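You operate a simulated robot arm through the tools that you are given. There is no shell and no other tool. Be economical: measure what you need, move in short steps, check, and stop when the job is done.

You are at the controls of a simulated two-armed robot. One attempt, no reset.

## Task
Pour 200 mL from flask 92 into the marked beaker, tip the rest into the white bowl, cork the flask.
Fine: beaker first, and no dregs in it; lay the cork on the table meanwhile; the flask goes back; the other flasks stay full and corked.

It is judged by the outcome, as a careful person would: the job done as asked, and still so three seconds after it is handed in. It fails if anything else is knocked over, pushed out of place, dropped, spilled or broken.

## Robot
Two 7-joint arms with two-finger parallel grippers on one trunk, on a base that drives. Base frame: it is fixed to the floor where the robot stands at the start and does not move with it; the origin is under the middle of the robot, x ahead of it, y to its left, z up. Units: mm, degrees, N and s.
The left shoulder is at the start at [70, 163, 1170], the right one opposite. With the tool pointing down near the work surface each hand reaches from about 360 to 880 mm from the robot's upright axis, wherever it stands, measured 20 degrees to its own side. Places, roughly: table [700, -400, 800]; bottle [-1250, -1500, 750]; cream jug [-1250, -1750, 750]; beaker [-1250, -2000, 750]; green beaker [-1000, -1750, 750]; clear jug [-1250, -2000, 750]; white jug [-1000, -1750, 750]; brown beaker [-1000, -2000, 750]. Payload 3.43 kg a hand.
Tool frame (each hand has its own): the origin (TCP) lies between the finger pads and is the grasp point; the fingertips stand 34 mm ahead of it; z points along the fingers, y is the line along which they close. The gripper opens to 128 mm. The fingers are 24 mm wide and 12 mm thick; the gripper's body (48 by 130 mm) begins 96 mm behind the TCP.
Orientation is that of the tool frame in the base frame, as a unit quaternion [w, x, y, z]. With the fingers straight down and closing along the base's y, the tool's x points along the base's -x, its y along +y and its z along -z.

## Interface
- The arms move only by the tool jog_arm. It takes "left_commands", "right_commands" or both (then of equal length, played together; a hand with none holds still); each is one flat list of numbers, 7 for each row, row after row: the shift along the tool's x, y, z in mm, then the turn, a rotation vector about the tool's x, y, z in degrees, then the closure in counts, from 0 (fully open) to 255 (shut). In form: [tx, ty, tz, ax, ay, az, grip, tx, ty, tz, ax, ay, az, grip, ...]. A call has 1 to 20 rows; each row shifts and turns the commanded pose from where the row before left it, along the tool's axes as they then stand. A row lasts 0.2 s, in which the tool goes at most 50 mm and 8.6 degrees; a call with a longer step from one row to the next is refused whole, and so is a gripper value outside its range. A pose out of reach is approached as far as the arm can. The call stops where the force on the tool passes 40 N (or 10 N more than at its start, if that is more) or the arm is blocked; 0.2 s more then pass. The fingers move at their own pace (about 153 mm/s each) and stop on an object; they squeeze with about 24 N. The grip force told is the motor's: it shows also when the fingers shut on nothing. Time passes only in rows, and 0.2 s behind the last, so rows that do not move let the fingers close. It gives the time, the measured TCP pose, the force on the tool (base axes), the opening and the grip force at its end, in the units of the frame above (readings bear some noise).
- Cameras (640 x 400 px; columns grow to the right, rows downward): "scene" is now at [134.4, 15.1, 1397.5]; the picture's right is [0.20, -0.98, 0.00], its down [-0.60, -0.12, -0.79] and it looks along [0.78, 0.16, -0.61] (base axes); focal length 219 px, centre (320, 200). "left" rides on the left gripper at [76, 11, -160] in its tool frame; the picture's right is [-0.15, 0.99, 0.00], its down [-0.88, -0.13, -0.46] and it looks along [-0.45, -0.07, 0.89] (tool axes); focal length 234 px, centre (320, 200). "right" rides on the right gripper at [76, -11, -160] in its tool frame; the picture's right is [0.15, 0.99, 0.00], its down [-0.88, 0.13, -0.46] and it looks along [-0.45, 0.07, 0.89] (tool axes); focal length 234 px, centre (320, 200). There is no depth. A picture from a camera that has moved, and an enlarged one, comes with that camera's place and axes in the base frame and with its lens.
- grab_frame(camera): a new picture of that camera. It takes no simulated time.
- lift_body(by): slides the trunk up (or, below 0, down) by that many mm; the arms and the scene camera ride with it, the base frame stays. It gives what a move gives, with no picture.
- base_move(legs): drives the robot by 1 to 6 legs, each [ahead, left, turn to the left] in mm, mm and degrees, along the robot's own axes; the way and the turn of a leg run together, so that a leg with both is an arc; at most 1500 mm and 180 degrees a leg. The arms and the cameras ride along, it lands a little off, and it stops where it bumps. It gives what a move gives.
- pan_tilt(pan, tilt): turns the head with the scene camera to pan (to the left, within 86 degrees either way) and tilt (down, from -29 to 69), counted from straight ahead of the robot. It gives what a move gives.
- close_up(camera, box): a new picture of the part [left, top, right, bottom] of that camera's present view, enlarged. It takes no simulated time.
- hand_in(): hands the job in; it is judged then, once.

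Work in short steps. Places have to be worked out from the pictures, the camera data and where the tool is seen: move nearer, look again, correct. Check each grasp and each placing, and mend what went wrong. You have 120 turns and 92 pictures in all, those below and enlarged ones among them. Open the grippers and draw the arms clear of the work before you hand the job in, unless the task says otherwise; then end with one line.

The tools are called after ">>>" as a command line: name --argument value ..., lists and objects as JSON in quotes. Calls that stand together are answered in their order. jog_arm: Moves the arms, as the interface text tells. Its arguments: {"type":"object","properties":{"left_commands":{"type":"array","items":{"type":"number"}},"right_commands":{"type":"array","items":{"type":"number"}}},"required":[]} The other tools are called the same way: lift_body (by) slides the trunk up or down; base_move (legs) drives the base; pan_tilt (pan, tilt) turns the head that bears the scene camera; grab_frame (camera) takes a picture; close_up (camera, box) takes an enlarged picture of a part of a camera's view; hand_in () hands the job in.

At the start:

```text
clock: 0.0
left_tool_pos: [525.7, 345.8, 1175.1]
left_tcp_rot: [0.0, 0.0, 1.0, -0.001]
left_ft_force: [0.5, 0.8, 0.3]
left_finger_gap: 128.2
left_grasp_force: 0.1
right_tool_pos: [413.3, -150.8, 1267.6]
right_tcp_rot: [-0.001, 0.0, 1.0, 0.001]
right_ft_force: [0.0, 0.0, -0.6]
right_finger_gap: 128.0
right_grasp_force: 0.1
trunk travel left (down, up): [-650.0, 290.0]
robot x, y, heading: [-1.8, 0.0, 0.3]
head pan, tilt: [11.5, 37.4]
```

scene: 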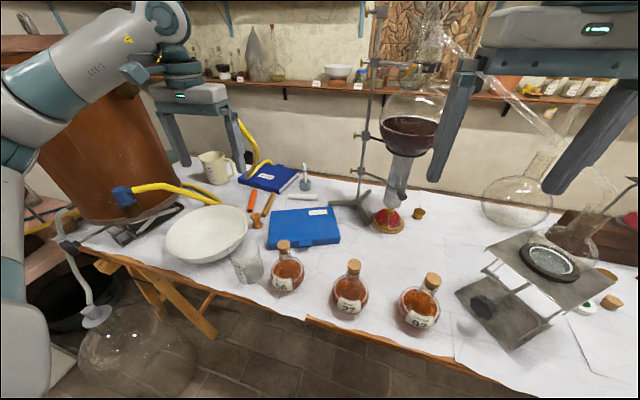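
right: 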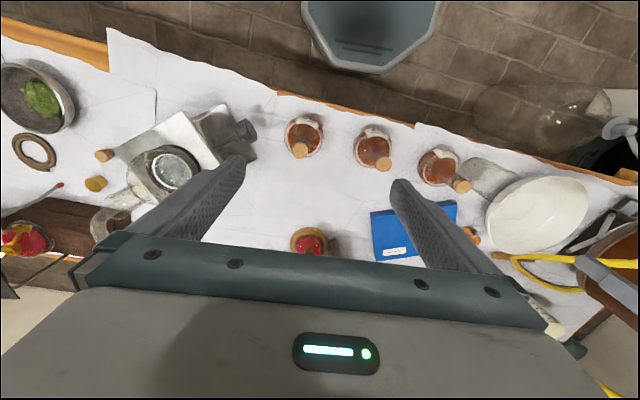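
left: 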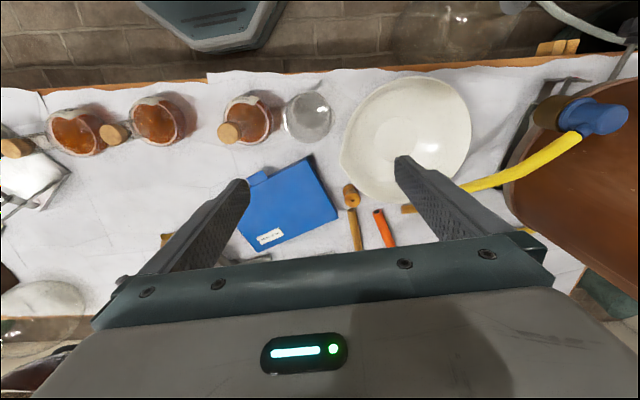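

Three corked flasks stand in a row, with a glass beaker and a white bowl beside them. I'll enlarge the labels and the beaker first.

>>> close_up --camera "scene" --box '[220, 220, 460, 370]'

>>> close_up --camera "scene" --box '[150, 180, 310, 300]'

```text
2.67 times, centred on (340, 295) of scene
camera zoom: at [134.4, 15.1, 1397.5], right [0.2, -0.98, 0.0], down [-0.6, -0.12, -0.79], along [0.78, 0.16, -0.61], focal length 584 px, centre (267, -53)
```

zoom: 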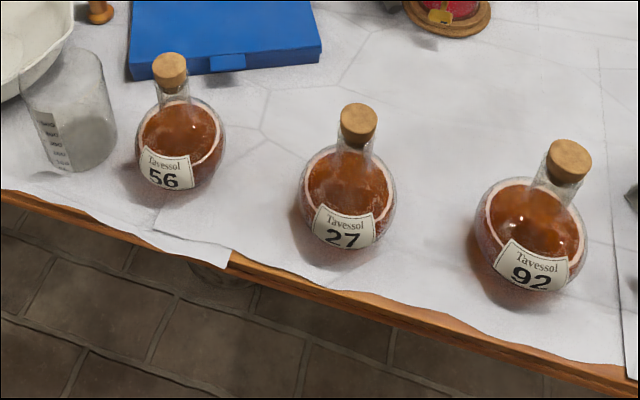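

```text
3.33 times, centred on (230, 240) of scene
camera zoom: at [134.4, 15.1, 1397.5], right [0.2, -0.98, 0.0], down [-0.6, -0.12, -0.79], along [0.78, 0.16, -0.61], focal length 730 px, centre (620, 67)
```

zoom: 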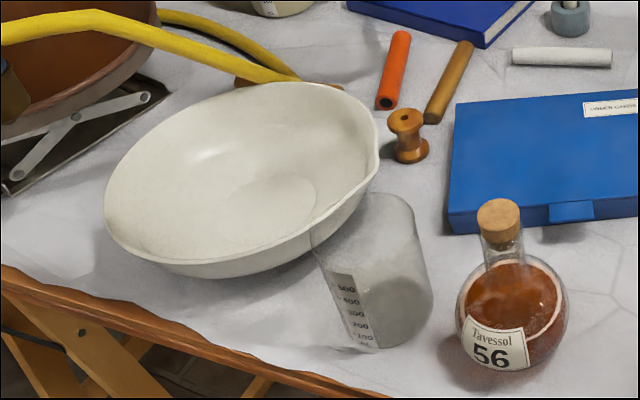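

The labels read 56, 27 and 92 from left to right, and I put flask 92 near (478,-187) with its cork top near z≈930. The beaker is at about (500,322) and the bowl at about (597,533). I'll move back and right so both hands reach flask 92 comfortably, then aim the head at it.

>>> base_move --legs '[[-120, 0, 0], [0, -190, 0]]'

>>> pan_tilt --pan 0 --tilt 45

>>> grab_frame --camera "scene"

>>> grab_frame --camera "right"

```text
clock: 2.4
left_tool_pos: [404.5, 157.8, 1175.2]
left_tcp_rot: [0.0, -0.001, 1.0, -0.001]
left_ft_force: [-0.1, -0.2, 0.8]
left_finger_gap: 127.9
left_grasp_force: 0.1
right_tool_pos: [293.0, -338.6, 1267.0]
right_tcp_rot: [0.0, 0.0, 1.0, 0.0]
right_ft_force: [-0.1, -0.2, -0.2]
right_finger_gap: 128.1
right_grasp_force: 0.1
trunk travel left (down, up): [-650.0, 290.0]
robot x, y, heading: [-120.3, -187.1, -0.0]
head pan, tilt: [11.5, 37.4]
```

```text
clock: 3.1
left_tool_pos: [404.8, 156.9, 1175.6]
left_tcp_rot: [0.0, -0.001, 1.0, 0.0]
left_ft_force: [0.1, 1.1, 0.4]
left_finger_gap: 128.0
left_grasp_force: 0.0
right_tool_pos: [295.0, -339.8, 1266.8]
right_tcp_rot: [0.0, 0.0, 1.0, 0.0]
right_ft_force: [-0.4, 0.3, 0.0]
right_finger_gap: 128.2
right_grasp_force: 0.1
trunk travel left (down, up): [-650.0, 290.0]
robot x, y, heading: [-120.2, -188.3, -0.2]
head pan, tilt: [0.0, 45.0]
```

```text
86 pictures are left
camera scene: at [10.4, -191.7, 1386.4], right [0.0, -1.0, 0.0], down [-0.71, 0.0, -0.71], along [0.71, 0.0, -0.71], focal length 219 px, centre (320, 200)
```

scene: 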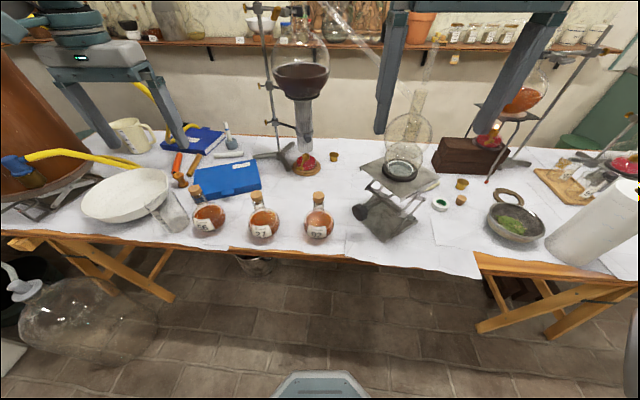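

```text
85 pictures are left
camera right: at [218.3, -351.5, 1426.1], right [-0.15, 0.99, 0.0], down [0.88, 0.13, 0.46], along [0.45, 0.07, -0.89], focal length 234 px, centre (320, 200)
```

right: 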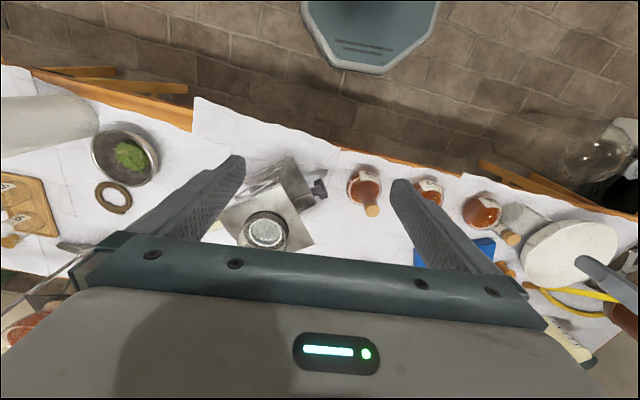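

Both hands now reach the area. I'll take enlarged views of flask 92 from the new viewpoint to measure it.

>>> close_up --camera "scene" --box '[240, 175, 368, 255]'

>>> close_up --camera "scene" --box '[96, 165, 256, 265]'

>>> close_up --camera "right" --box '[320, 150, 448, 230]'

```text
5.00 times, centred on (304, 215) of scene
camera zoom: at [10.4, -191.7, 1386.4], right [0.0, -1.0, 0.0], down [-0.71, 0.0, -0.71], along [0.71, 0.0, -0.71], focal length 1095 px, centre (400, 125)
```

zoom: 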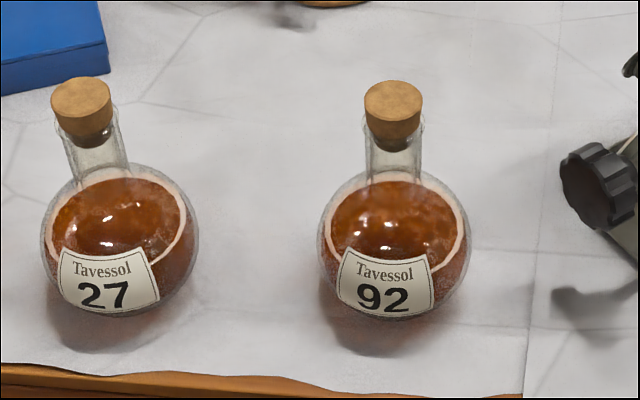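

```text
4.00 times, centred on (176, 215) of scene
camera zoom: at [10.4, -191.7, 1386.4], right [0.0, -1.0, 0.0], down [-0.71, 0.0, -0.71], along [0.71, 0.0, -0.71], focal length 876 px, centre (896, 140)
```

zoom: 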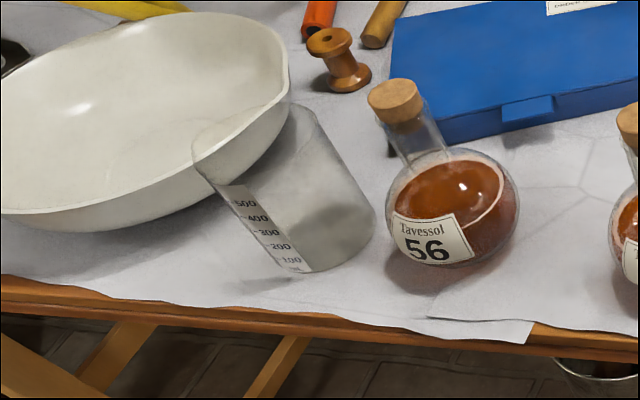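

```text
5.00 times, centred on (384, 190) of right
camera zoom: at [218.3, -351.5, 1426.1], right [-0.15, 0.99, 0.0], down [0.88, 0.13, 0.46], along [0.45, 0.07, -0.89], focal length 1171 px, centre (0, 250)
```

zoom: 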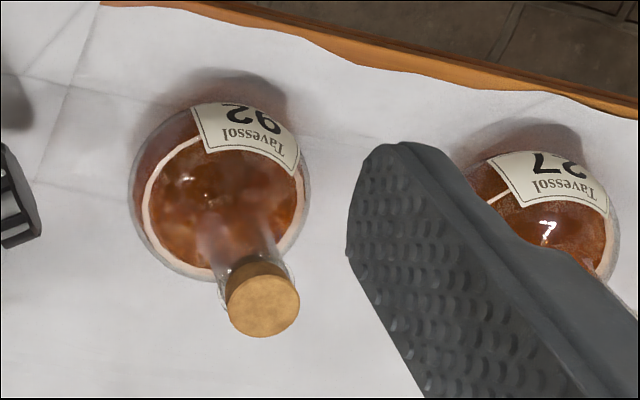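

From two views the cork top is at about (480,-187,934), the neck spans z≈855–912 and the body is about 95 mm wide. I'll turn the left hand to point forward (horizontal) so it can take the neck.

>>> jog_arm --left_commands '[0, 0, 0, 0, -8.2, 0, 0, 0, 0, 0, 0, -8.2, 0, 0, 0, 0, 0, 0, -8.2, 0, 0, 0, 0, 0, 0, -8.2, 0, 0, 0, 0, 0, 0, -8.2, 0, 0, 0, 0, 0, 0, -8.2, 0, 0, 0, 0, 0, 0, -8.2, 0, 0, 0, 0, 0, 0, -8.2, 0, 0, 0, 0, 0, 0, -8.2, 0, 0, 0, 0, 0, 0, -8.2, 0, 0, 0, 0, 0, 0, -8.0, 0, 0, 0, 0, 0, 0, 0, 0, 0]'

>>> grab_frame --camera "left"

```text
clock: 5.7
left_tool_pos: [467.3, 173.0, 1199.5]
left_tcp_rot: [0.696, 0.012, 0.718, -0.004]
left_ft_force: [-0.4, -0.5, -0.8]
left_finger_gap: 128.4
left_grasp_force: 0.0
left hand out of reach, approached as far as the arm can: row 7, 8, 9, 10, 11
right_tool_pos: [293.0, -339.9, 1265.9]
right_tcp_rot: [0.0, 0.0, 1.0, 0.0]
right_ft_force: [0.0, 0.5, -0.1]
right_finger_gap: 127.9
right_grasp_force: 0.1
trunk travel left (down, up): [-650.0, 290.0]
robot x, y, heading: [-123.1, -190.5, -0.2]
head pan, tilt: [0.0, 45.0]
```

```text
81 pictures are left
camera left: at [304.9, 188.7, 1129.6], right [0.03, 0.99, 0.16], down [-0.43, -0.13, 0.89], along [0.9, -0.09, 0.42], focal length 234 px, centre (320, 200)
```

left: 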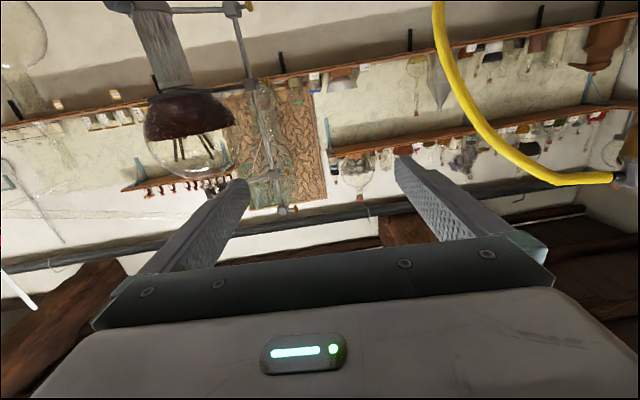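

The hand nearly reached horizontal; its folded wrist is limited at that height. I'll lower it to z≈1000, clear of all flasks, then slide it right towards flask 92.

>>> jog_arm --left_commands '[30, 0, 0, 0, 0, 0, 0, 30, 0, 0, 0, 0, 0, 0, 30, 0, 0, 0, 0, 0, 0, 30, 0, 0, 0, 0, 0, 0, 30, 0, 0, 0, 0, 0, 0, 30, 0, 0, 0, 0, 0, 0, 0, -43, -3, 0, 0, 0, 0, 0, -43, -3, 0, 0, 0, 0, 0, -43, -3, 0, 0, 0, 0, 0, -43, -3, 0, 0, 0, 0, 0, -43, -3, 0, 0, 0, 0, 0, -43, -3, 0, 0, 0, 0, 0, -43, -3, 0, 0, 0, 0, 0, -43, -3, 0, 0, 0, 0]'

>>> grab_frame --camera "scene"

```text
clock: 8.7
left_tool_pos: [454.1, 142.2, 1042.6]
left_tcp_rot: [0.705, 0.005, 0.709, -0.01]
left_ft_force: [0.1, -0.5, 0.1]
left_finger_gap: 128.0
left_grasp_force: 0.1
left hand out of reach, approached as far as the arm can: row 1, 7, 8, 9, 10, 11, 12, 13, 14
right_tool_pos: [291.9, -341.1, 1266.4]
right_tcp_rot: [0.0, 0.0, 1.0, -0.001]
right_ft_force: [-0.2, 0.5, -0.7]
right_finger_gap: 128.1
right_grasp_force: 0.2
trunk travel left (down, up): [-650.0, 290.0]
robot x, y, heading: [-120.7, -186.9, 0.1]
head pan, tilt: [0.0, 45.0]
```

```text
80 pictures are left
camera scene: at [10.5, -191.2, 1386.4], right [0.0, -1.0, 0.0], down [-0.71, 0.0, -0.71], along [0.71, 0.0, -0.71], focal length 219 px, centre (320, 200)
```

scene: 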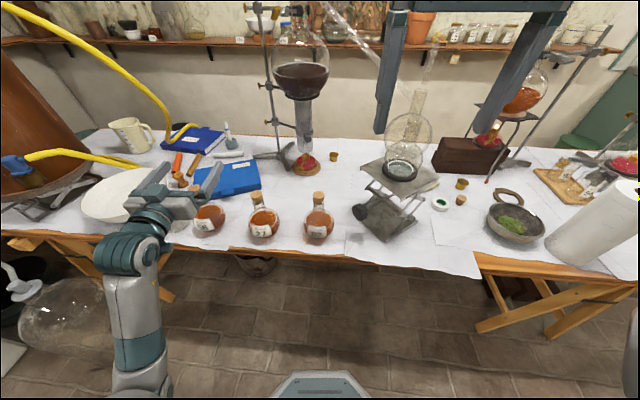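

The inward slide failed because the wrist is folded too close to the shoulder, so I need more stand-off. I'll drive back 110 mm and then slide the hand right.

>>> base_move --legs '[[-110, 0, 0]]'

>>> jog_arm --left_commands '[0, 0, 20, 0, 0, 0, 0, 20, -40, 0, 0, 0, 0, 0, 20, -40, 0, 0, 0, 0, 0, 20, -40, 0, 0, 0, 0, 0, 0, -40, 0, 0, 0, 0, 0, 0, -40, 0, 0, 0, 0, 0, 0, -40, 0, 0, 0, 0, 0, 0, -40, 0, 0, 0, 0, 0, 0, -40, 0, 0, 0, 0, 0]'

```text
clock: 9.9
left_tool_pos: [344.5, 141.5, 1043.1]
left_tcp_rot: [0.706, 0.006, 0.709, -0.011]
left_ft_force: [-0.3, 0.2, 0.7]
left_finger_gap: 128.2
left_grasp_force: 0.0
right_tool_pos: [183.8, -339.9, 1266.3]
right_tcp_rot: [0.0, 0.0, 1.0, 0.0]
right_ft_force: [-0.3, 0.1, 0.3]
right_finger_gap: 128.1
right_grasp_force: 0.0
trunk travel left (down, up): [-650.0, 290.0]
robot x, y, heading: [-230.2, -189.3, -0.2]
head pan, tilt: [0.0, 45.0]
```

```text
clock: 11.9
left_tool_pos: [346.5, 130.2, 1039.6]
left_tcp_rot: [0.704, 0.011, 0.71, -0.021]
left_ft_force: [-0.7, 0.3, -0.1]
left_finger_gap: 128.1
left_grasp_force: 0.1
left hand out of reach, approached as far as the arm can: row 2, 3, 4, 5, 6, 7, 8, 9
right_tool_pos: [184.7, -340.1, 1267.5]
right_tcp_rot: [0.0, 0.0, 1.0, 0.0]
right_ft_force: [0.1, -0.2, 0.4]
right_finger_gap: 128.1
right_grasp_force: 0.0
trunk travel left (down, up): [-650.0, 290.0]
robot x, y, heading: [-227.0, -184.0, -0.2]
head pan, tilt: [0.0, 45.0]
```

The slide was blocked again, probably by a joint limit at this short reach. I'll push the hand forward first, staying above everything at z≈1040, then slide sideways.

>>> jog_arm --left_commands '[0, 0, 30, 0, 0, 0, 0, 0, 0, 30, 0, 0, 0, 0, 0, 0, 30, 0, 0, 0, 0, 0, 0, 30, 0, 0, 0, 0, 0, -30, 0, 0, 0, 0, 0, 0, -30, 0, 0, 0, 0, 0, 0, -30, 0, 0, 0, 0, 0, 0, -30, 0, 0, 0, 0, 0]'

```text
clock: 13.7
left_tool_pos: [450.2, 157.1, 1046.0]
left_tcp_rot: [0.705, 0.007, 0.709, -0.014]
left_ft_force: [-0.8, -0.6, 0.5]
left_finger_gap: 127.8
left_grasp_force: 0.1
left hand out of reach, approached as far as the arm can: row 1, 2, 3, 4, 5, 6, 7, 8
right_tool_pos: [184.5, -339.5, 1265.9]
right_tcp_rot: [0.0, 0.0, 1.0, 0.0]
right_ft_force: [-0.2, -0.6, -0.2]
right_finger_gap: 128.2
right_grasp_force: 0.0
trunk travel left (down, up): [-650.0, 290.0]
robot x, y, heading: [-227.6, -186.9, -0.1]
head pan, tilt: [0.0, 45.0]
```

The hand seems pinned by a wrist limit when it points straight ahead and inward. I'll try yawing it to the right, so it points forward-right, and see if that frees it.

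>>> jog_arm --left_commands '[0, 0, 0, 8, 0, 0, 0, 0, 0, 0, 8, 0, 0, 0, 0, 0, 0, 8, 0, 0, 0, 0, 0, 0, 8, 0, 0, 0, 0, 0, 0, 8, 0, 0, 0, 0, 0, 0, 0, 0, 0, 0]'

```text
clock: 15.1
left_tool_pos: [457.9, 138.8, 1046.7]
left_tcp_rot: [0.672, 0.224, 0.667, -0.231]
left_ft_force: [-0.4, 0.3, -0.2]
left_finger_gap: 127.9
left_grasp_force: 0.0
left hand out of reach, approached as far as the arm can: row 5
right_tool_pos: [185.9, -340.2, 1265.6]
right_tcp_rot: [0.0, -0.001, 1.0, 0.0]
right_ft_force: [-0.6, 0.2, -0.7]
right_finger_gap: 128.0
right_grasp_force: 0.0
trunk travel left (down, up): [-650.0, 290.0]
robot x, y, heading: [-228.7, -184.6, -0.0]
head pan, tilt: [0.0, 45.0]
```

The yaw to about 37° worked. Now I'll move along world −y and see how far it goes.

>>> jog_arm --left_commands '[0, -31.6, 24, 0, 0, 0, 0, 0, -31.6, 24, 0, 0, 0, 0, 0, -31.6, 24, 0, 0, 0, 0, 0, -31.6, 24, 0, 0, 0, 0]'

>>> grab_frame --camera "scene"

```text
clock: 16.1
left_tool_pos: [455.2, -18.8, 1047.9]
left_tcp_rot: [0.671, 0.225, 0.667, -0.23]
left_ft_force: [0.1, -0.1, 0.2]
left_finger_gap: 128.2
left_grasp_force: 0.1
right_tool_pos: [185.5, -340.1, 1265.6]
right_tcp_rot: [-0.001, 0.0, 1.0, 0.001]
right_ft_force: [-0.2, 0.2, -0.5]
right_finger_gap: 127.9
right_grasp_force: 0.1
trunk travel left (down, up): [-650.0, 290.0]
robot x, y, heading: [-230.9, -190.2, -0.4]
head pan, tilt: [0.0, 45.0]
```

```text
79 pictures are left
camera scene: at [-98.2, -192.3, 1386.3], right [0.0, -1.0, 0.0], down [-0.71, 0.0, -0.71], along [0.71, 0.0, -0.71], focal length 219 px, centre (320, 200)
```

scene: 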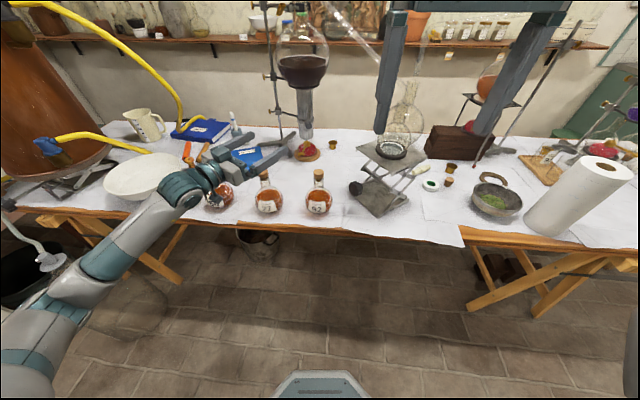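

That works. Before gripping, I'll test in clear air whether the wrist can roll far enough to pour, rolling +112°.

>>> jog_arm --left_commands '[0, 0, 0, 0, 0, 8, 0, 0, 0, 0, 0, 0, 8, 0, 0, 0, 0, 0, 0, 8, 0, 0, 0, 0, 0, 0, 8, 0, 0, 0, 0, 0, 0, 8, 0, 0, 0, 0, 0, 0, 8, 0, 0, 0, 0, 0, 0, 8, 0, 0, 0, 0, 0, 0, 8, 0, 0, 0, 0, 0, 0, 8, 0, 0, 0, 0, 0, 0, 8, 0, 0, 0, 0, 0, 0, 8, 0, 0, 0, 0, 0, 0, 8, 0, 0, 0, 0, 0, 0, 8, 0, 0, 0, 0, 0, 0, 8, 0]'

```text
clock: 19.1
left_tool_pos: [459.6, 20.9, 1052.0]
left_tcp_rot: [0.69, 0.502, 0.519, 0.062]
left_ft_force: [0.0, -0.2, 0.4]
left_finger_gap: 127.8
left_grasp_force: 0.2
left hand out of reach, approached as far as the arm can: row 6, 7, 8, 9, 10, 11, 12, 13, 14
right_tool_pos: [184.8, -340.6, 1267.3]
right_tcp_rot: [0.0, -0.001, 1.0, 0.0]
right_ft_force: [-0.1, 0.3, 0.5]
right_finger_gap: 128.0
right_grasp_force: 0.0
trunk travel left (down, up): [-650.0, 290.0]
robot x, y, heading: [-227.1, -191.0, 0.1]
head pan, tilt: [0.0, 45.0]
```

Positive roll is limited to about 45°. I'll test the negative direction over a long range.

>>> jog_arm --left_commands '[0, 0, 0, 0, 0, -8, 0, 0, 0, 0, 0, 0, -8, 0, 0, 0, 0, 0, 0, -8, 0, 0, 0, 0, 0, 0, -8, 0, 0, 0, 0, 0, 0, -8, 0, 0, 0, 0, 0, 0, -8, 0, 0, 0, 0, 0, 0, -8, 0, 0, 0, 0, 0, 0, -8, 0, 0, 0, 0, 0, 0, -8, 0, 0, 0, 0, 0, 0, -8, 0, 0, 0, 0, 0, 0, -8, 0, 0, 0, 0, 0, 0, -8, 0, 0, 0, 0, 0, 0, -8, 0, 0, 0, 0, 0, 0, -8, 0, 0, 0, 0, 0, 0, -8, 0, 0, 0, 0, 0, 0, -8, 0, 0, 0, 0, 0, 0, -8, 0, 0, 0, 0, 0, 0, -8, 0, 0, 0, 0, 0, 0, -8, 0, 0, 0, 0, 0, 0, -8, 0]'

```text
clock: 23.3
left_tool_pos: [457.0, 19.5, 1053.0]
left_tcp_rot: [-0.179, 0.424, -0.583, 0.669]
left_ft_force: [1.0, 0.1, 0.1]
left_finger_gap: 128.2
left_grasp_force: 0.0
right_tool_pos: [184.4, -340.0, 1266.8]
right_tcp_rot: [0.0, 0.0, 1.0, 0.0]
right_ft_force: [-0.1, -0.2, -0.1]
right_finger_gap: 128.1
right_grasp_force: 0.1
trunk travel left (down, up): [-650.0, 290.0]
robot x, y, heading: [-232.6, -189.2, 0.1]
head pan, tilt: [0.0, 45.0]
```

A roll of −160° went through. I'll continue to camera-up orientation (tool x up), which would leave lots of positive roll for pouring and put the camera above looking down at the work.

>>> jog_arm --left_commands '[0, 0, 0, 0, 0, -8, 0, 0, 0, 0, 0, 0, -8, 0, 0, 0, 0, 0, 0, -8, 0, 0, 0, 0, 0, 0, -8, 0, 0, 0, 0, 0, 0, -8, 0, 0, 0, 0, 0, 0, -8, 0, 0, 0, 0, 0, 0, -8, 0, 0, 0, 0, 0, 0, -8, 0, 0, 0, 0, 0, 0, -5, 0]'

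>>> grab_frame --camera "left"

```text
clock: 25.3
left_tool_pos: [458.9, 21.2, 1052.9]
left_tcp_rot: [0.23, 0.68, -0.239, 0.653]
left_ft_force: [-0.1, -0.1, 0.1]
left_finger_gap: 127.9
left_grasp_force: 0.0
right_tool_pos: [184.3, -338.8, 1265.8]
right_tcp_rot: [0.0, 0.0, 1.0, -0.001]
right_ft_force: [-0.4, 0.0, -0.4]
right_finger_gap: 128.1
right_grasp_force: 0.0
trunk travel left (down, up): [-650.0, 290.0]
robot x, y, heading: [-227.1, -188.3, 0.1]
head pan, tilt: [0.0, 45.0]
```

```text
78 pictures are left
camera left: at [328.8, 110.0, 1134.8], right [-0.63, -0.77, -0.15], down [-0.3, 0.41, -0.86], along [0.72, -0.49, -0.49], focal length 234 px, centre (320, 200)
```

left: 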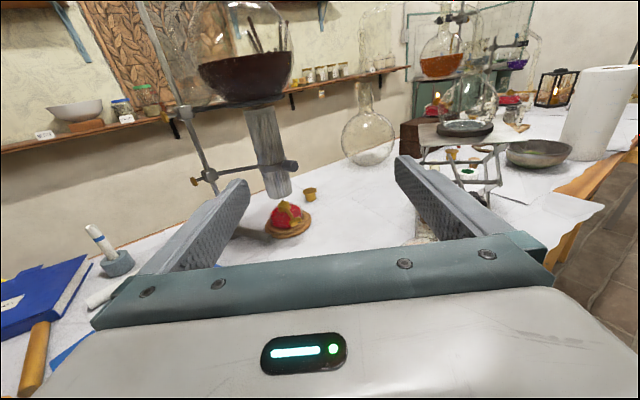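

Camera-up works and is level to about 2°. I'll level it and move to a stand-off point about 110 mm short of flask 92's neck, lowering to z≈920.

>>> jog_arm --left_commands '[0, 37, 9, 0, 2.2, 0, 0, 0, 37, 9, 0, 0, 0, 0, 0, 37, 9, 0, 0, 0, 0, 0, 38, 9, 0, 0, 0, 0, -44, 0, 0, 0, 0, 0, 0, -44, 0, 0, 0, 0, 0, 0, -44, 0, 0, 0, 0, 0, 0]'

>>> grab_frame --camera "left"

>>> grab_frame --camera "scene"

```text
clock: 26.9
left_tool_pos: [392.5, -117.7, 921.3]
left_tcp_rot: [0.234, 0.667, -0.237, 0.667]
left_ft_force: [0.2, 0.1, -0.2]
left_finger_gap: 127.9
left_grasp_force: 0.0
right_tool_pos: [185.2, -338.9, 1265.3]
right_tcp_rot: [0.0, 0.0, 1.0, -0.001]
right_ft_force: [0.4, -0.2, 0.2]
right_finger_gap: 127.8
right_grasp_force: 0.1
trunk travel left (down, up): [-650.0, 290.0]
robot x, y, heading: [-230.2, -190.5, 0.2]
head pan, tilt: [0.0, 45.0]
```

```text
77 pictures are left
camera left: at [260.6, -27.1, 996.2], right [-0.62, -0.77, -0.15], down [-0.27, 0.39, -0.88], along [0.74, -0.51, -0.45], focal length 234 px, centre (320, 200)
```

left: 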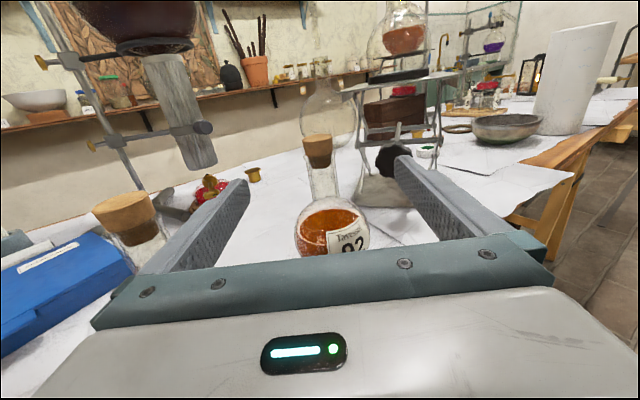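

```text
76 pictures are left
camera scene: at [-99.0, -190.9, 1386.4], right [0.0, -1.0, 0.0], down [-0.71, 0.0, -0.71], along [0.71, 0.0, -0.71], focal length 219 px, centre (320, 200)
```

scene: 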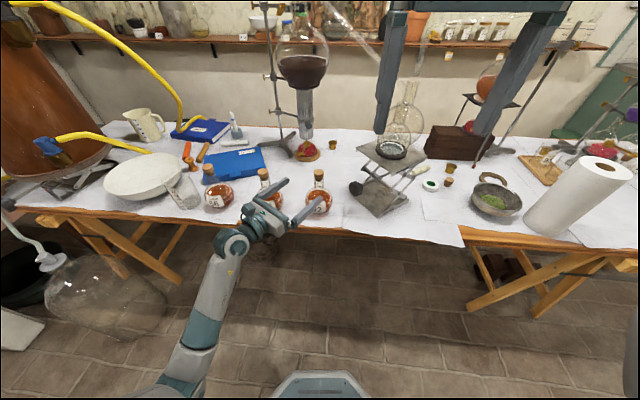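

Flask 92 is between the open fingers. A close-up will show the neck height and its lateral offset.

>>> close_up --camera "left" --box '[256, 120, 384, 260]'

```text
2.86 times, centred on (320, 190) of left
camera zoom: at [260.6, -27.1, 996.2], right [-0.62, -0.77, -0.15], down [-0.27, 0.39, -0.88], along [0.74, -0.51, -0.45], focal length 669 px, centre (320, 229)
```

zoom: 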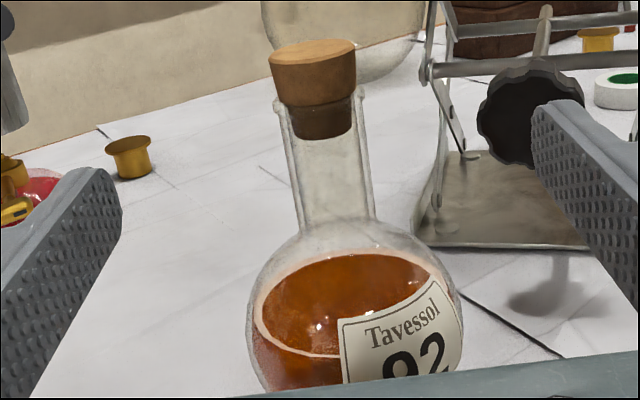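

The neck axis is at about (479,−188), with the lip at z≈918 and the neck base at z≈863. The hand is already in line with it, so I'll go down 35 mm and forward 111 mm with the fingers open.

>>> jog_arm --left_commands '[-35, 0, 0, 0, 0, 0, 0, 0, 0, 28, 0, 0, 0, 0, 0, 0, 28, 0, 0, 0, 0, 0, 0, 28, 0, 0, 0, 0, 0, 0, 27, 0, 0, 0, 0, 0, 0, 0, 0, 0, 0, 0]'

>>> grab_frame --camera "left"

```text
clock: 28.3
left_tool_pos: [479.1, -186.9, 882.2]
left_tcp_rot: [0.234, 0.667, -0.236, 0.667]
left_ft_force: [-0.4, -0.7, -0.5]
left_finger_gap: 128.1
left_grasp_force: 0.1
right_tool_pos: [184.3, -339.4, 1266.6]
right_tcp_rot: [0.0, -0.001, 1.0, 0.0]
right_ft_force: [0.5, -0.3, 0.7]
right_finger_gap: 128.2
right_grasp_force: 0.1
trunk travel left (down, up): [-650.0, 290.0]
robot x, y, heading: [-232.2, -190.4, 0.1]
head pan, tilt: [0.0, 45.0]
```

```text
74 pictures are left
camera left: at [346.8, -96.4, 960.5], right [-0.62, -0.77, -0.15], down [-0.27, 0.39, -0.88], along [0.74, -0.51, -0.45], focal length 234 px, centre (320, 200)
```

left: 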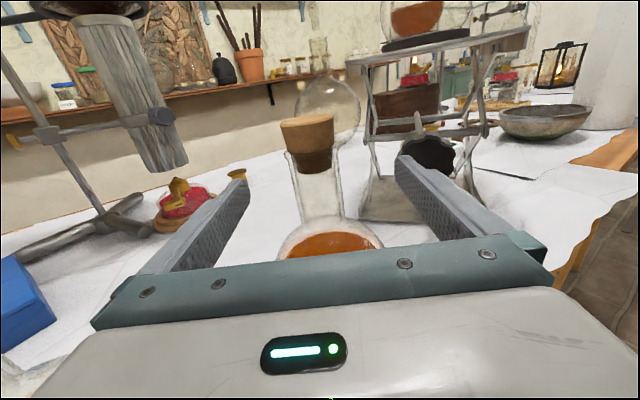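

The neck is centred between the pads, so I'll close the left gripper.

>>> jog_arm --left_commands '[0, 0, 0, 0, 0, 0, 150, 0, 0, 0, 0, 0, 0, 200, 0, 0, 0, 0, 0, 0, 255, 0, 0, 0, 0, 0, 0, 255]'

>>> grab_frame --camera "left"

```text
clock: 29.3
left_tool_pos: [478.3, -186.3, 882.9]
left_tcp_rot: [0.234, 0.667, -0.237, 0.666]
left_ft_force: [1.5, 0.0, 0.9]
left_finger_gap: 34.3
left_grasp_force: 24.0
right_tool_pos: [185.6, -340.7, 1267.4]
right_tcp_rot: [0.001, 0.0, 1.0, -0.001]
right_ft_force: [-1.4, 0.2, -0.1]
right_finger_gap: 128.1
right_grasp_force: 0.1
trunk travel left (down, up): [-650.0, 290.0]
robot x, y, heading: [-231.1, -187.8, -0.1]
head pan, tilt: [0.0, 45.0]
```

```text
73 pictures are left
camera left: at [347.0, -96.6, 960.2], right [-0.62, -0.77, -0.15], down [-0.27, 0.39, -0.88], along [0.73, -0.51, -0.45], focal length 234 px, centre (320, 200)
```

left: 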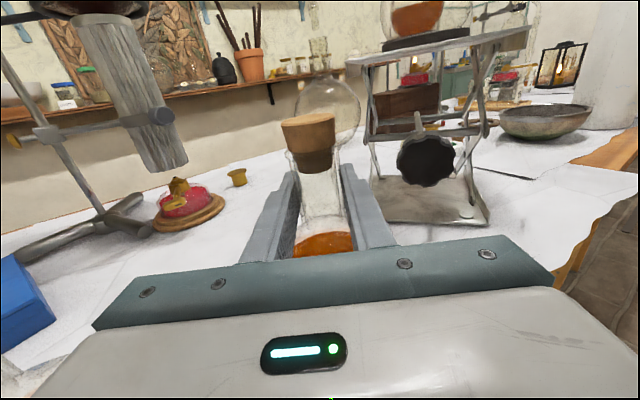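

Neck gripped, opening 34 mm. Next I'll bring the right hand above the cork at (479,−187), down to z≈1000.

>>> jog_arm --right_commands '[-42, 21.9, 0, 0, 0, 0, 0, -42, 21.9, 0, 0, 0, 0, 0, -42, 21.9, 0, 0, 0, 0, 0, -42, 21.9, 0, 0, 0, 0, 0, -42, 21.9, 0, 0, 0, 0, 0, -42, 21.9, 0, 0, 0, 0, 0, -42, 21.9, 0, 0, 0, 0, 90, 0, 0, 44, 0, 0, 0, 90, 0, 0, 44, 0, 0, 0, 90, 0, 0, 44, 0, 0, 0, 90, 0, 0, 44, 0, 0, 0, 90, 0, 0, 44, 0, 0, 0, 90, 0, 0, 44, 0, 0, 0, 90, 0, 0, 0, 0, 0, 0, 90]'

>>> grab_frame --camera "right"

>>> grab_frame --camera "left"

```text
clock: 32.3
left_tool_pos: [479.1, -186.9, 883.9]
left_tcp_rot: [0.234, 0.667, -0.236, 0.666]
left_ft_force: [0.4, 0.4, 0.2]
left_finger_gap: 34.3
left_grasp_force: 24.2
right_tool_pos: [479.5, -189.7, 1002.5]
right_tcp_rot: [0.001, 0.0, 1.0, 0.0]
right_ft_force: [0.1, -0.7, 0.4]
right_finger_gap: 83.0
right_grasp_force: 0.0
trunk travel left (down, up): [-650.0, 290.0]
robot x, y, heading: [-232.0, -188.5, -0.0]
head pan, tilt: [0.0, 45.0]
```

```text
72 pictures are left
camera right: at [403.1, -199.0, 1161.1], right [-0.15, 0.99, 0.0], down [0.88, 0.13, 0.46], along [0.45, 0.07, -0.89], focal length 234 px, centre (320, 200)
```

right: 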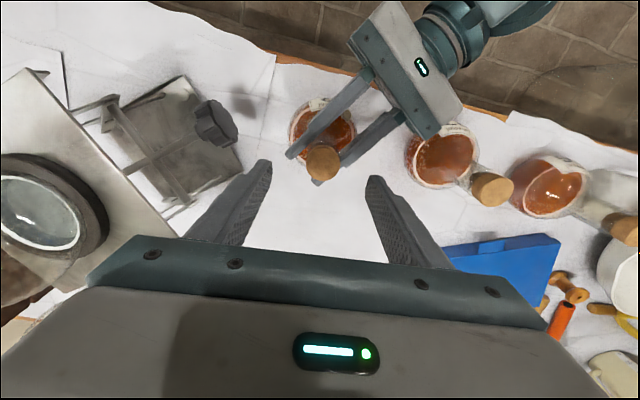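

```text
71 pictures are left
camera left: at [347.1, -96.6, 960.2], right [-0.62, -0.77, -0.15], down [-0.27, 0.39, -0.88], along [0.73, -0.51, -0.45], focal length 234 px, centre (320, 200)
```

left: 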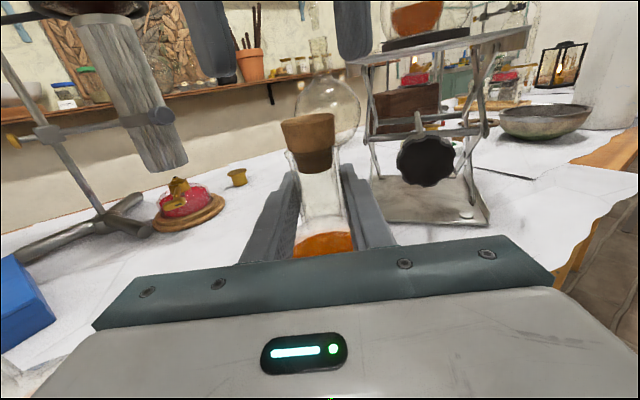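

The cork top is at z≈939 and it sits directly below the right fingers, at about x 476. I'll go down to z≈942 (tips ≈908, above the left fingers) and close on the cork.

>>> jog_arm --right_commands '[3, 3, 30, 0, 0, 0, 90, 0, 0, 30, 0, 0, 0, 90, 0, 0, 0, 0, 0, 0, 90, 0, 0, 0, 0, 0, 0, 170, 0, 0, 0, 0, 0, 0, 255, 0, 0, 0, 0, 0, 0, 255]'

>>> grab_frame --camera "left"

```text
clock: 33.7
left_tool_pos: [479.5, -185.7, 883.7]
left_tcp_rot: [0.233, 0.668, -0.235, 0.667]
left_ft_force: [-2.5, 6.0, 1.4]
left_finger_gap: 34.4
left_grasp_force: 23.6
right_tool_pos: [475.6, -184.1, 939.9]
right_tcp_rot: [-0.001, 0.0, 1.0, -0.001]
right_ft_force: [0.5, -5.8, -1.8]
right_finger_gap: 34.5
right_grasp_force: 23.6
trunk travel left (down, up): [-650.0, 290.0]
robot x, y, heading: [-228.7, -185.2, 0.1]
head pan, tilt: [0.0, 45.0]
```

```text
70 pictures are left
camera left: at [347.0, -96.3, 960.1], right [-0.62, -0.77, -0.15], down [-0.27, 0.39, -0.88], along [0.74, -0.5, -0.45], focal length 234 px, centre (320, 200)
```

left: 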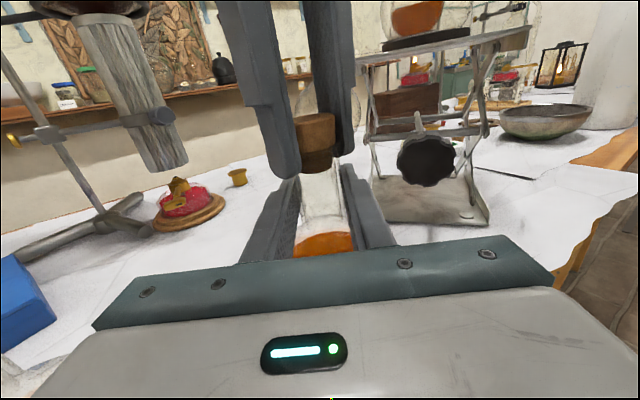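

The tips at z≈906 may be squeezing the glass lip as well as the cork, and there's a 6 N side load. I'll open slightly, rise 13 mm, shift 2 mm and grip only the cork.

>>> jog_arm --right_commands '[0, 0, 0, 0, 0, 0, 150, 0, -2, -13, 0, 0, 0, 150, 0, 0, 0, 0, 0, 0, 200, 0, 0, 0, 0, 0, 0, 255, 0, 0, 0, 0, 0, 0, 255]'

>>> close_up --camera "left" --box '[220, 60, 420, 200]'

```text
clock: 34.9
left_tool_pos: [479.0, -188.0, 883.3]
left_tcp_rot: [0.234, 0.667, -0.237, 0.666]
left_ft_force: [1.2, 0.1, -0.4]
left_finger_gap: 34.4
left_grasp_force: 23.8
right_tool_pos: [475.7, -184.8, 957.4]
right_tcp_rot: [0.0, 0.0, 1.0, 0.0]
right_ft_force: [0.5, 1.9, 4.8]
right_finger_gap: 29.2
right_grasp_force: 24.1
trunk travel left (down, up): [-650.0, 290.0]
robot x, y, heading: [-230.2, -186.8, -0.0]
head pan, tilt: [0.0, 45.0]
```

```text
2.86 times, centred on (320, 130) of left
camera zoom: at [346.9, -96.6, 960.2], right [-0.62, -0.77, -0.15], down [-0.27, 0.39, -0.88], along [0.73, -0.51, -0.45], focal length 669 px, centre (320, 400)
```

zoom: 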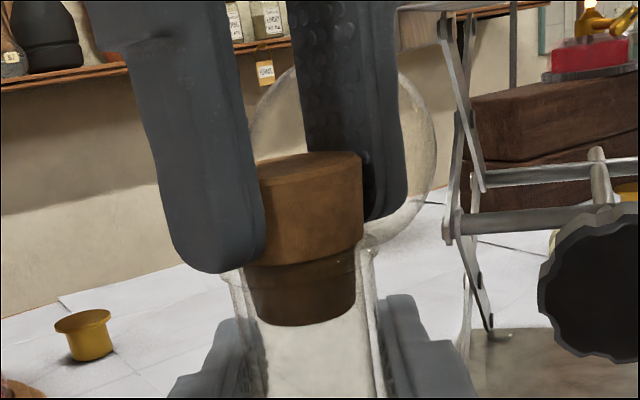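

Now only the cork is held (29 mm). I'll pull it straight up in small steps.

>>> jog_arm --right_commands '[0, 0, -3, 0, 0, 0, 255, 0, 0, -3, 0, 0, 0, 255, 0, 0, -4, 0, 0, 0, 255, 0, 0, -5, 0, 0, 0, 255, 0, 0, -10, 0, 0, 0, 255, 0, 0, -10, 0, 0, 0, 255, 0, 0, -20, 0, 0, 0, 255, 0, 0, -30, 0, 0, 0, 255]'

>>> grab_frame --camera "left"

```text
clock: 36.7
left_tool_pos: [478.5, -186.9, 883.9]
left_tcp_rot: [0.234, 0.667, -0.236, 0.666]
left_ft_force: [-2.3, -0.6, 1.1]
left_finger_gap: 34.4
left_grasp_force: 24.5
right_tool_pos: [474.4, -185.3, 1042.1]
right_tcp_rot: [0.0, 0.0, 1.0, 0.001]
right_ft_force: [-0.4, -0.1, -0.8]
right_finger_gap: 28.9
right_grasp_force: 24.4
trunk travel left (down, up): [-650.0, 290.0]
robot x, y, heading: [-232.3, -188.9, -0.2]
head pan, tilt: [0.0, 45.0]
```

```text
68 pictures are left
camera left: at [346.6, -96.4, 960.2], right [-0.62, -0.77, -0.15], down [-0.27, 0.39, -0.88], along [0.73, -0.51, -0.45], focal length 234 px, centre (320, 200)
```

left: 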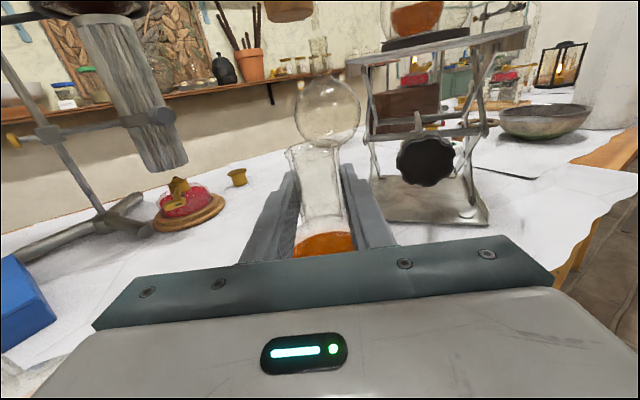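

The cork came out cleanly. I'll lay it on the open cloth behind the flask, near (570,−200), stopping above the table first to look.

>>> jog_arm --right_commands '[-32, -5, 0, 0, 0, 0, 255, -32, -5, 0, 0, 0, 0, 255, -32, -5, 0, 0, 0, 0, 255, 0, 0, 45, 0, 0, 0, 255, 0, 0, 45, 0, 0, 0, 255, 0, 0, 45, 0, 0, 0, 255, 0, 0, 45, 0, 0, 0, 255, 0, 0, 20, 0, 0, 0, 255, 0, 0, 0, 0, 0, 0, 255]'

>>> grab_frame --camera "right"

>>> grab_frame --camera "left"

```text
clock: 38.7
left_tool_pos: [479.2, -186.0, 883.6]
left_tcp_rot: [0.234, 0.667, -0.236, 0.666]
left_ft_force: [-0.8, -0.7, 0.6]
left_finger_gap: 34.1
left_grasp_force: 24.3
right_tool_pos: [565.3, -203.5, 838.9]
right_tcp_rot: [0.001, 0.0, 1.0, 0.001]
right_ft_force: [0.4, 1.0, 0.2]
right_finger_gap: 28.9
right_grasp_force: 24.1
right hand out of reach, approached as far as the arm can: row 3
trunk travel left (down, up): [-650.0, 290.0]
robot x, y, heading: [-227.4, -181.6, -0.3]
head pan, tilt: [0.0, 45.0]
```

```text
67 pictures are left
camera right: at [489.3, -213.8, 997.8], right [-0.15, 0.99, 0.0], down [0.88, 0.13, 0.46], along [0.45, 0.07, -0.89], focal length 234 px, centre (320, 200)
```

right: 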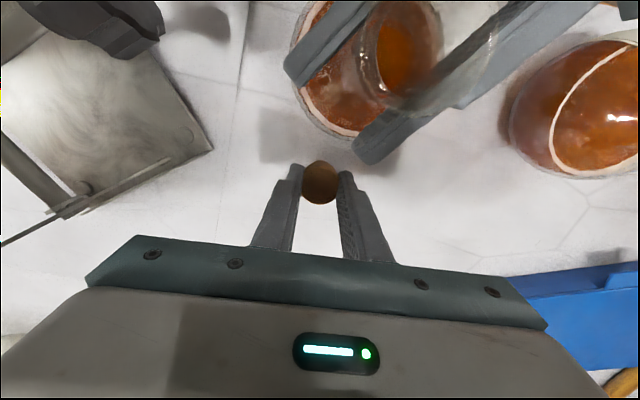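

```text
66 pictures are left
camera left: at [346.9, -96.6, 960.2], right [-0.62, -0.77, -0.15], down [-0.27, 0.39, -0.88], along [0.73, -0.51, -0.45], focal length 234 px, centre (320, 200)
```

left: 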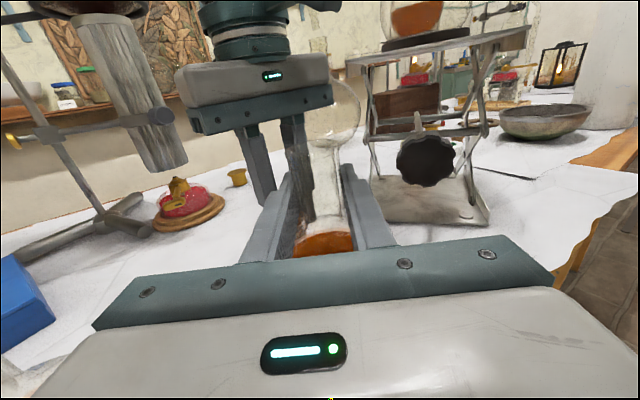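

The spot is clear. I'll lower gently in small steps and watch the vertical force.

>>> jog_arm --right_commands '[0, 0, 12, 0, 0, 0, 255, 0, 0, 6, 0, 0, 0, 255, 0, 0, 3, 0, 0, 0, 255, 0, 0, 2, 0, 0, 0, 255]'

>>> close_up --camera "left" --box '[220, 120, 380, 260]'

```text
clock: 39.7
left_tool_pos: [478.0, -188.1, 882.8]
left_tcp_rot: [0.235, 0.667, -0.237, 0.666]
left_ft_force: [-1.0, -1.1, -0.4]
left_finger_gap: 34.2
left_grasp_force: 24.3
right_tool_pos: [563.2, -202.9, 815.8]
right_tcp_rot: [0.0, 0.0, 1.0, 0.0]
right_ft_force: [-0.1, -0.6, 0.4]
right_finger_gap: 29.7
right_grasp_force: 24.2
trunk travel left (down, up): [-650.0, 290.0]
robot x, y, heading: [-229.4, -189.4, -0.1]
head pan, tilt: [0.0, 45.0]
```

```text
2.86 times, centred on (300, 190) of left
camera zoom: at [346.9, -96.6, 960.2], right [-0.62, -0.77, -0.15], down [-0.27, 0.39, -0.88], along [0.73, -0.51, -0.45], focal length 669 px, centre (377, 229)
```

zoom: 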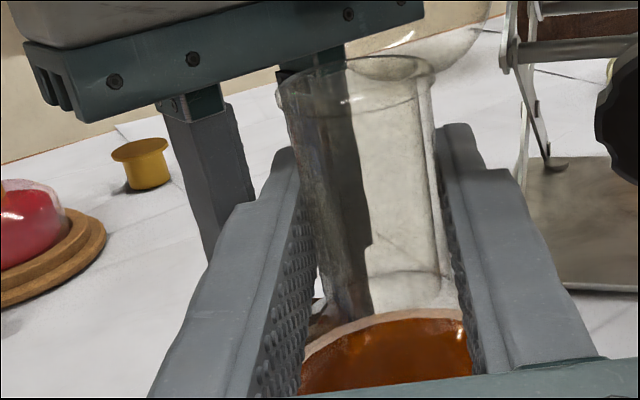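

Not touching yet, so I'll continue in 1.5 mm steps.

>>> jog_arm --right_commands '[0, 0, 1.5, 0, 0, 0, 255, 0, 0, 1.5, 0, 0, 0, 255, 0, 0, 1.5, 0, 0, 0, 255]'

```text
clock: 40.5
left_tool_pos: [479.0, -188.1, 882.3]
left_tcp_rot: [0.234, 0.667, -0.237, 0.666]
left_ft_force: [-0.4, -1.0, -0.7]
left_finger_gap: 34.4
left_grasp_force: 23.8
right_tool_pos: [564.6, -203.6, 811.9]
right_tcp_rot: [0.0, -0.001, 1.0, 0.001]
right_ft_force: [-0.2, -0.6, -0.1]
right_finger_gap: 29.9
right_grasp_force: 23.8
trunk travel left (down, up): [-650.0, 290.0]
robot x, y, heading: [-229.3, -190.6, -0.0]
head pan, tilt: [0.0, 45.0]
```

>>> jog_arm --right_commands '[0, 0, 1.5, 0, 0, 0, 255, 0, 0, 1.5, 0, 0, 0, 255, 0, 0, 1.5, 0, 0, 0, 255]'

>>> close_up --camera "right" --box '[240, 120, 400, 240]'

```text
clock: 41.3
left_tool_pos: [477.5, -186.2, 883.4]
left_tcp_rot: [0.234, 0.667, -0.236, 0.666]
left_ft_force: [1.1, -0.2, -0.1]
left_finger_gap: 34.3
left_grasp_force: 23.9
right_tool_pos: [564.0, -203.1, 810.2]
right_tcp_rot: [0.002, 0.0, 1.0, 0.001]
right_ft_force: [-0.2, -1.0, 15.4]
right_finger_gap: 29.4
right_grasp_force: 23.9
trunk travel left (down, up): [-650.0, 290.0]
robot x, y, heading: [-228.2, -191.8, -0.1]
head pan, tilt: [0.0, 45.0]
```

```text
3.33 times, centred on (320, 180) of right
camera zoom: at [487.8, -214.6, 968.9], right [-0.15, 0.99, 0.0], down [0.88, 0.13, 0.46], along [0.46, 0.07, -0.89], focal length 781 px, centre (320, 267)
```

zoom: 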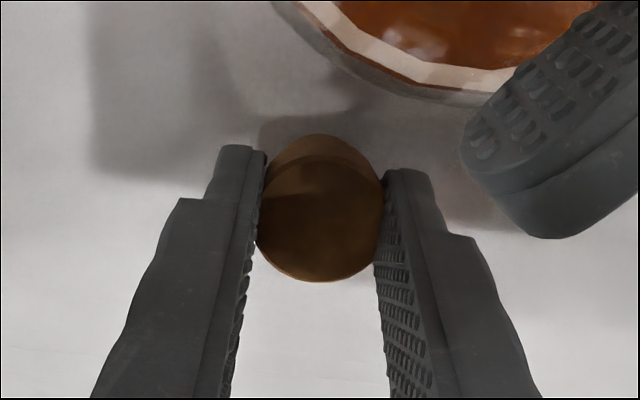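

Contact at 15 N, so the cork is on the table. I'll open gently and rise straight up.

>>> jog_arm --right_commands '[0, 0, -1, 0, 0, 0, 255, 0, 0, 0, 0, 0, 0, 180, 0, 0, 0, 0, 0, 0, 140, 0, 0, -30, 0, 0, 0, 140, 0, 0, -45, 0, 0, 0, 140, 0, 0, -45, 0, 0, 0, 140, 0, 0, -45, 0, 0, 0, 140, 0, 0, -45, 0, 0, 0, 140]'

>>> close_up --camera "right" --box '[220, 60, 420, 200]'

```text
clock: 43.1
left_tool_pos: [478.8, -186.2, 883.0]
left_tcp_rot: [0.235, 0.667, -0.236, 0.666]
left_ft_force: [0.2, 0.2, 0.6]
left_finger_gap: 34.6
left_grasp_force: 23.6
right_tool_pos: [565.5, -200.8, 1019.9]
right_tcp_rot: [0.0, 0.0, 1.0, 0.0]
right_ft_force: [0.0, -0.1, 1.1]
right_finger_gap: 57.9
right_grasp_force: 0.0
trunk travel left (down, up): [-650.0, 290.0]
robot x, y, heading: [-228.9, -187.8, -0.1]
head pan, tilt: [0.0, 45.0]
```

```text
2.86 times, centred on (320, 130) of right
camera zoom: at [489.4, -212.1, 1178.8], right [-0.15, 0.99, 0.0], down [0.88, 0.13, 0.46], along [0.45, 0.07, -0.89], focal length 669 px, centre (320, 400)
```

zoom: 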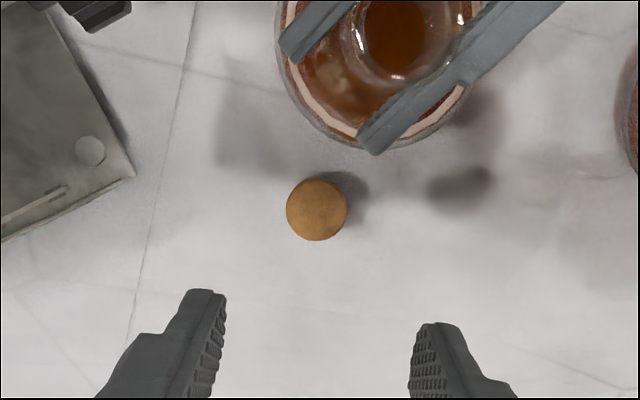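

The cork stands upright at about (563,−201). I'll retract the right hand and lift the flask about 80 mm with the left.

>>> jog_arm --right_commands '[0, 0, -45, 0, 0, 0, 0, 0, 0, -45, 0, 0, 0, 0, 0, 0, -45, 0, 0, 0, 0, 0, 0, -45, 0, 0, 0, 0, 40, -20, 0, 0, 0, 0, 0, 40, -20, 0, 0, 0, 0, 0, 40, -20, 0, 0, 0, 0, 0, 40, -20, 0, 0, 0, 0, 0, 40, -20, 0, 0, 0, 0, 0, 40, -20, 0, 0, 0, 0, 0, 40, -20, 0, 0, 0, 0, 0]'

>>> jog_arm --left_commands '[10, 0, 0, 0, 0, 0, 255, 15, 0, 0, 0, 0, 0, 255, 15, 0, 0, 0, 0, 0, 255, 15, 0, 0, 0, 0, 0, 255, 15, 0, 0, 0, 0, 0, 255, 10, 0, 0, 0, 0, 0, 255]'

>>> grab_frame --camera "scene"

```text
clock: 45.5
left_tool_pos: [478.7, -188.3, 883.3]
left_tcp_rot: [0.234, 0.668, -0.236, 0.666]
left_ft_force: [-1.4, -0.6, 0.2]
left_finger_gap: 34.6
left_grasp_force: 24.1
right_tool_pos: [257.0, -352.1, 1172.1]
right_tcp_rot: [0.001, -0.001, 1.0, 0.0]
right_ft_force: [-0.5, 0.8, -0.8]
right_finger_gap: 128.1
right_grasp_force: 0.0
right hand out of reach, approached as far as the arm can: row 2, 3, 4
trunk travel left (down, up): [-650.0, 290.0]
robot x, y, heading: [-230.0, -188.9, -0.2]
head pan, tilt: [0.0, 45.0]
```

```text
clock: 46.9
left_tool_pos: [479.8, -187.2, 964.2]
left_tcp_rot: [0.235, 0.667, -0.236, 0.666]
left_ft_force: [0.2, 0.0, -5.7]
left_finger_gap: 34.3
left_grasp_force: 23.9
right_tool_pos: [258.6, -350.1, 1172.6]
right_tcp_rot: [0.0, -0.001, 1.0, 0.001]
right_ft_force: [1.2, 0.8, -0.8]
right_finger_gap: 127.8
right_grasp_force: 0.1
trunk travel left (down, up): [-650.0, 290.0]
robot x, y, heading: [-227.2, -190.3, -0.0]
head pan, tilt: [0.0, 45.0]
```

```text
62 pictures are left
camera scene: at [-98.4, -191.3, 1386.3], right [0.0, -1.0, 0.0], down [-0.71, 0.0, -0.71], along [0.71, 0.0, -0.71], focal length 219 px, centre (320, 200)
```

scene: 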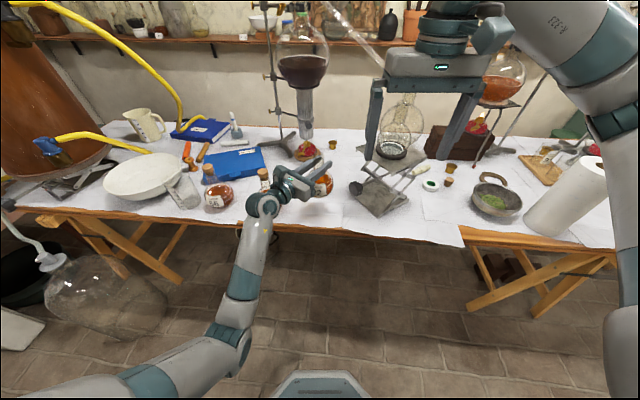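

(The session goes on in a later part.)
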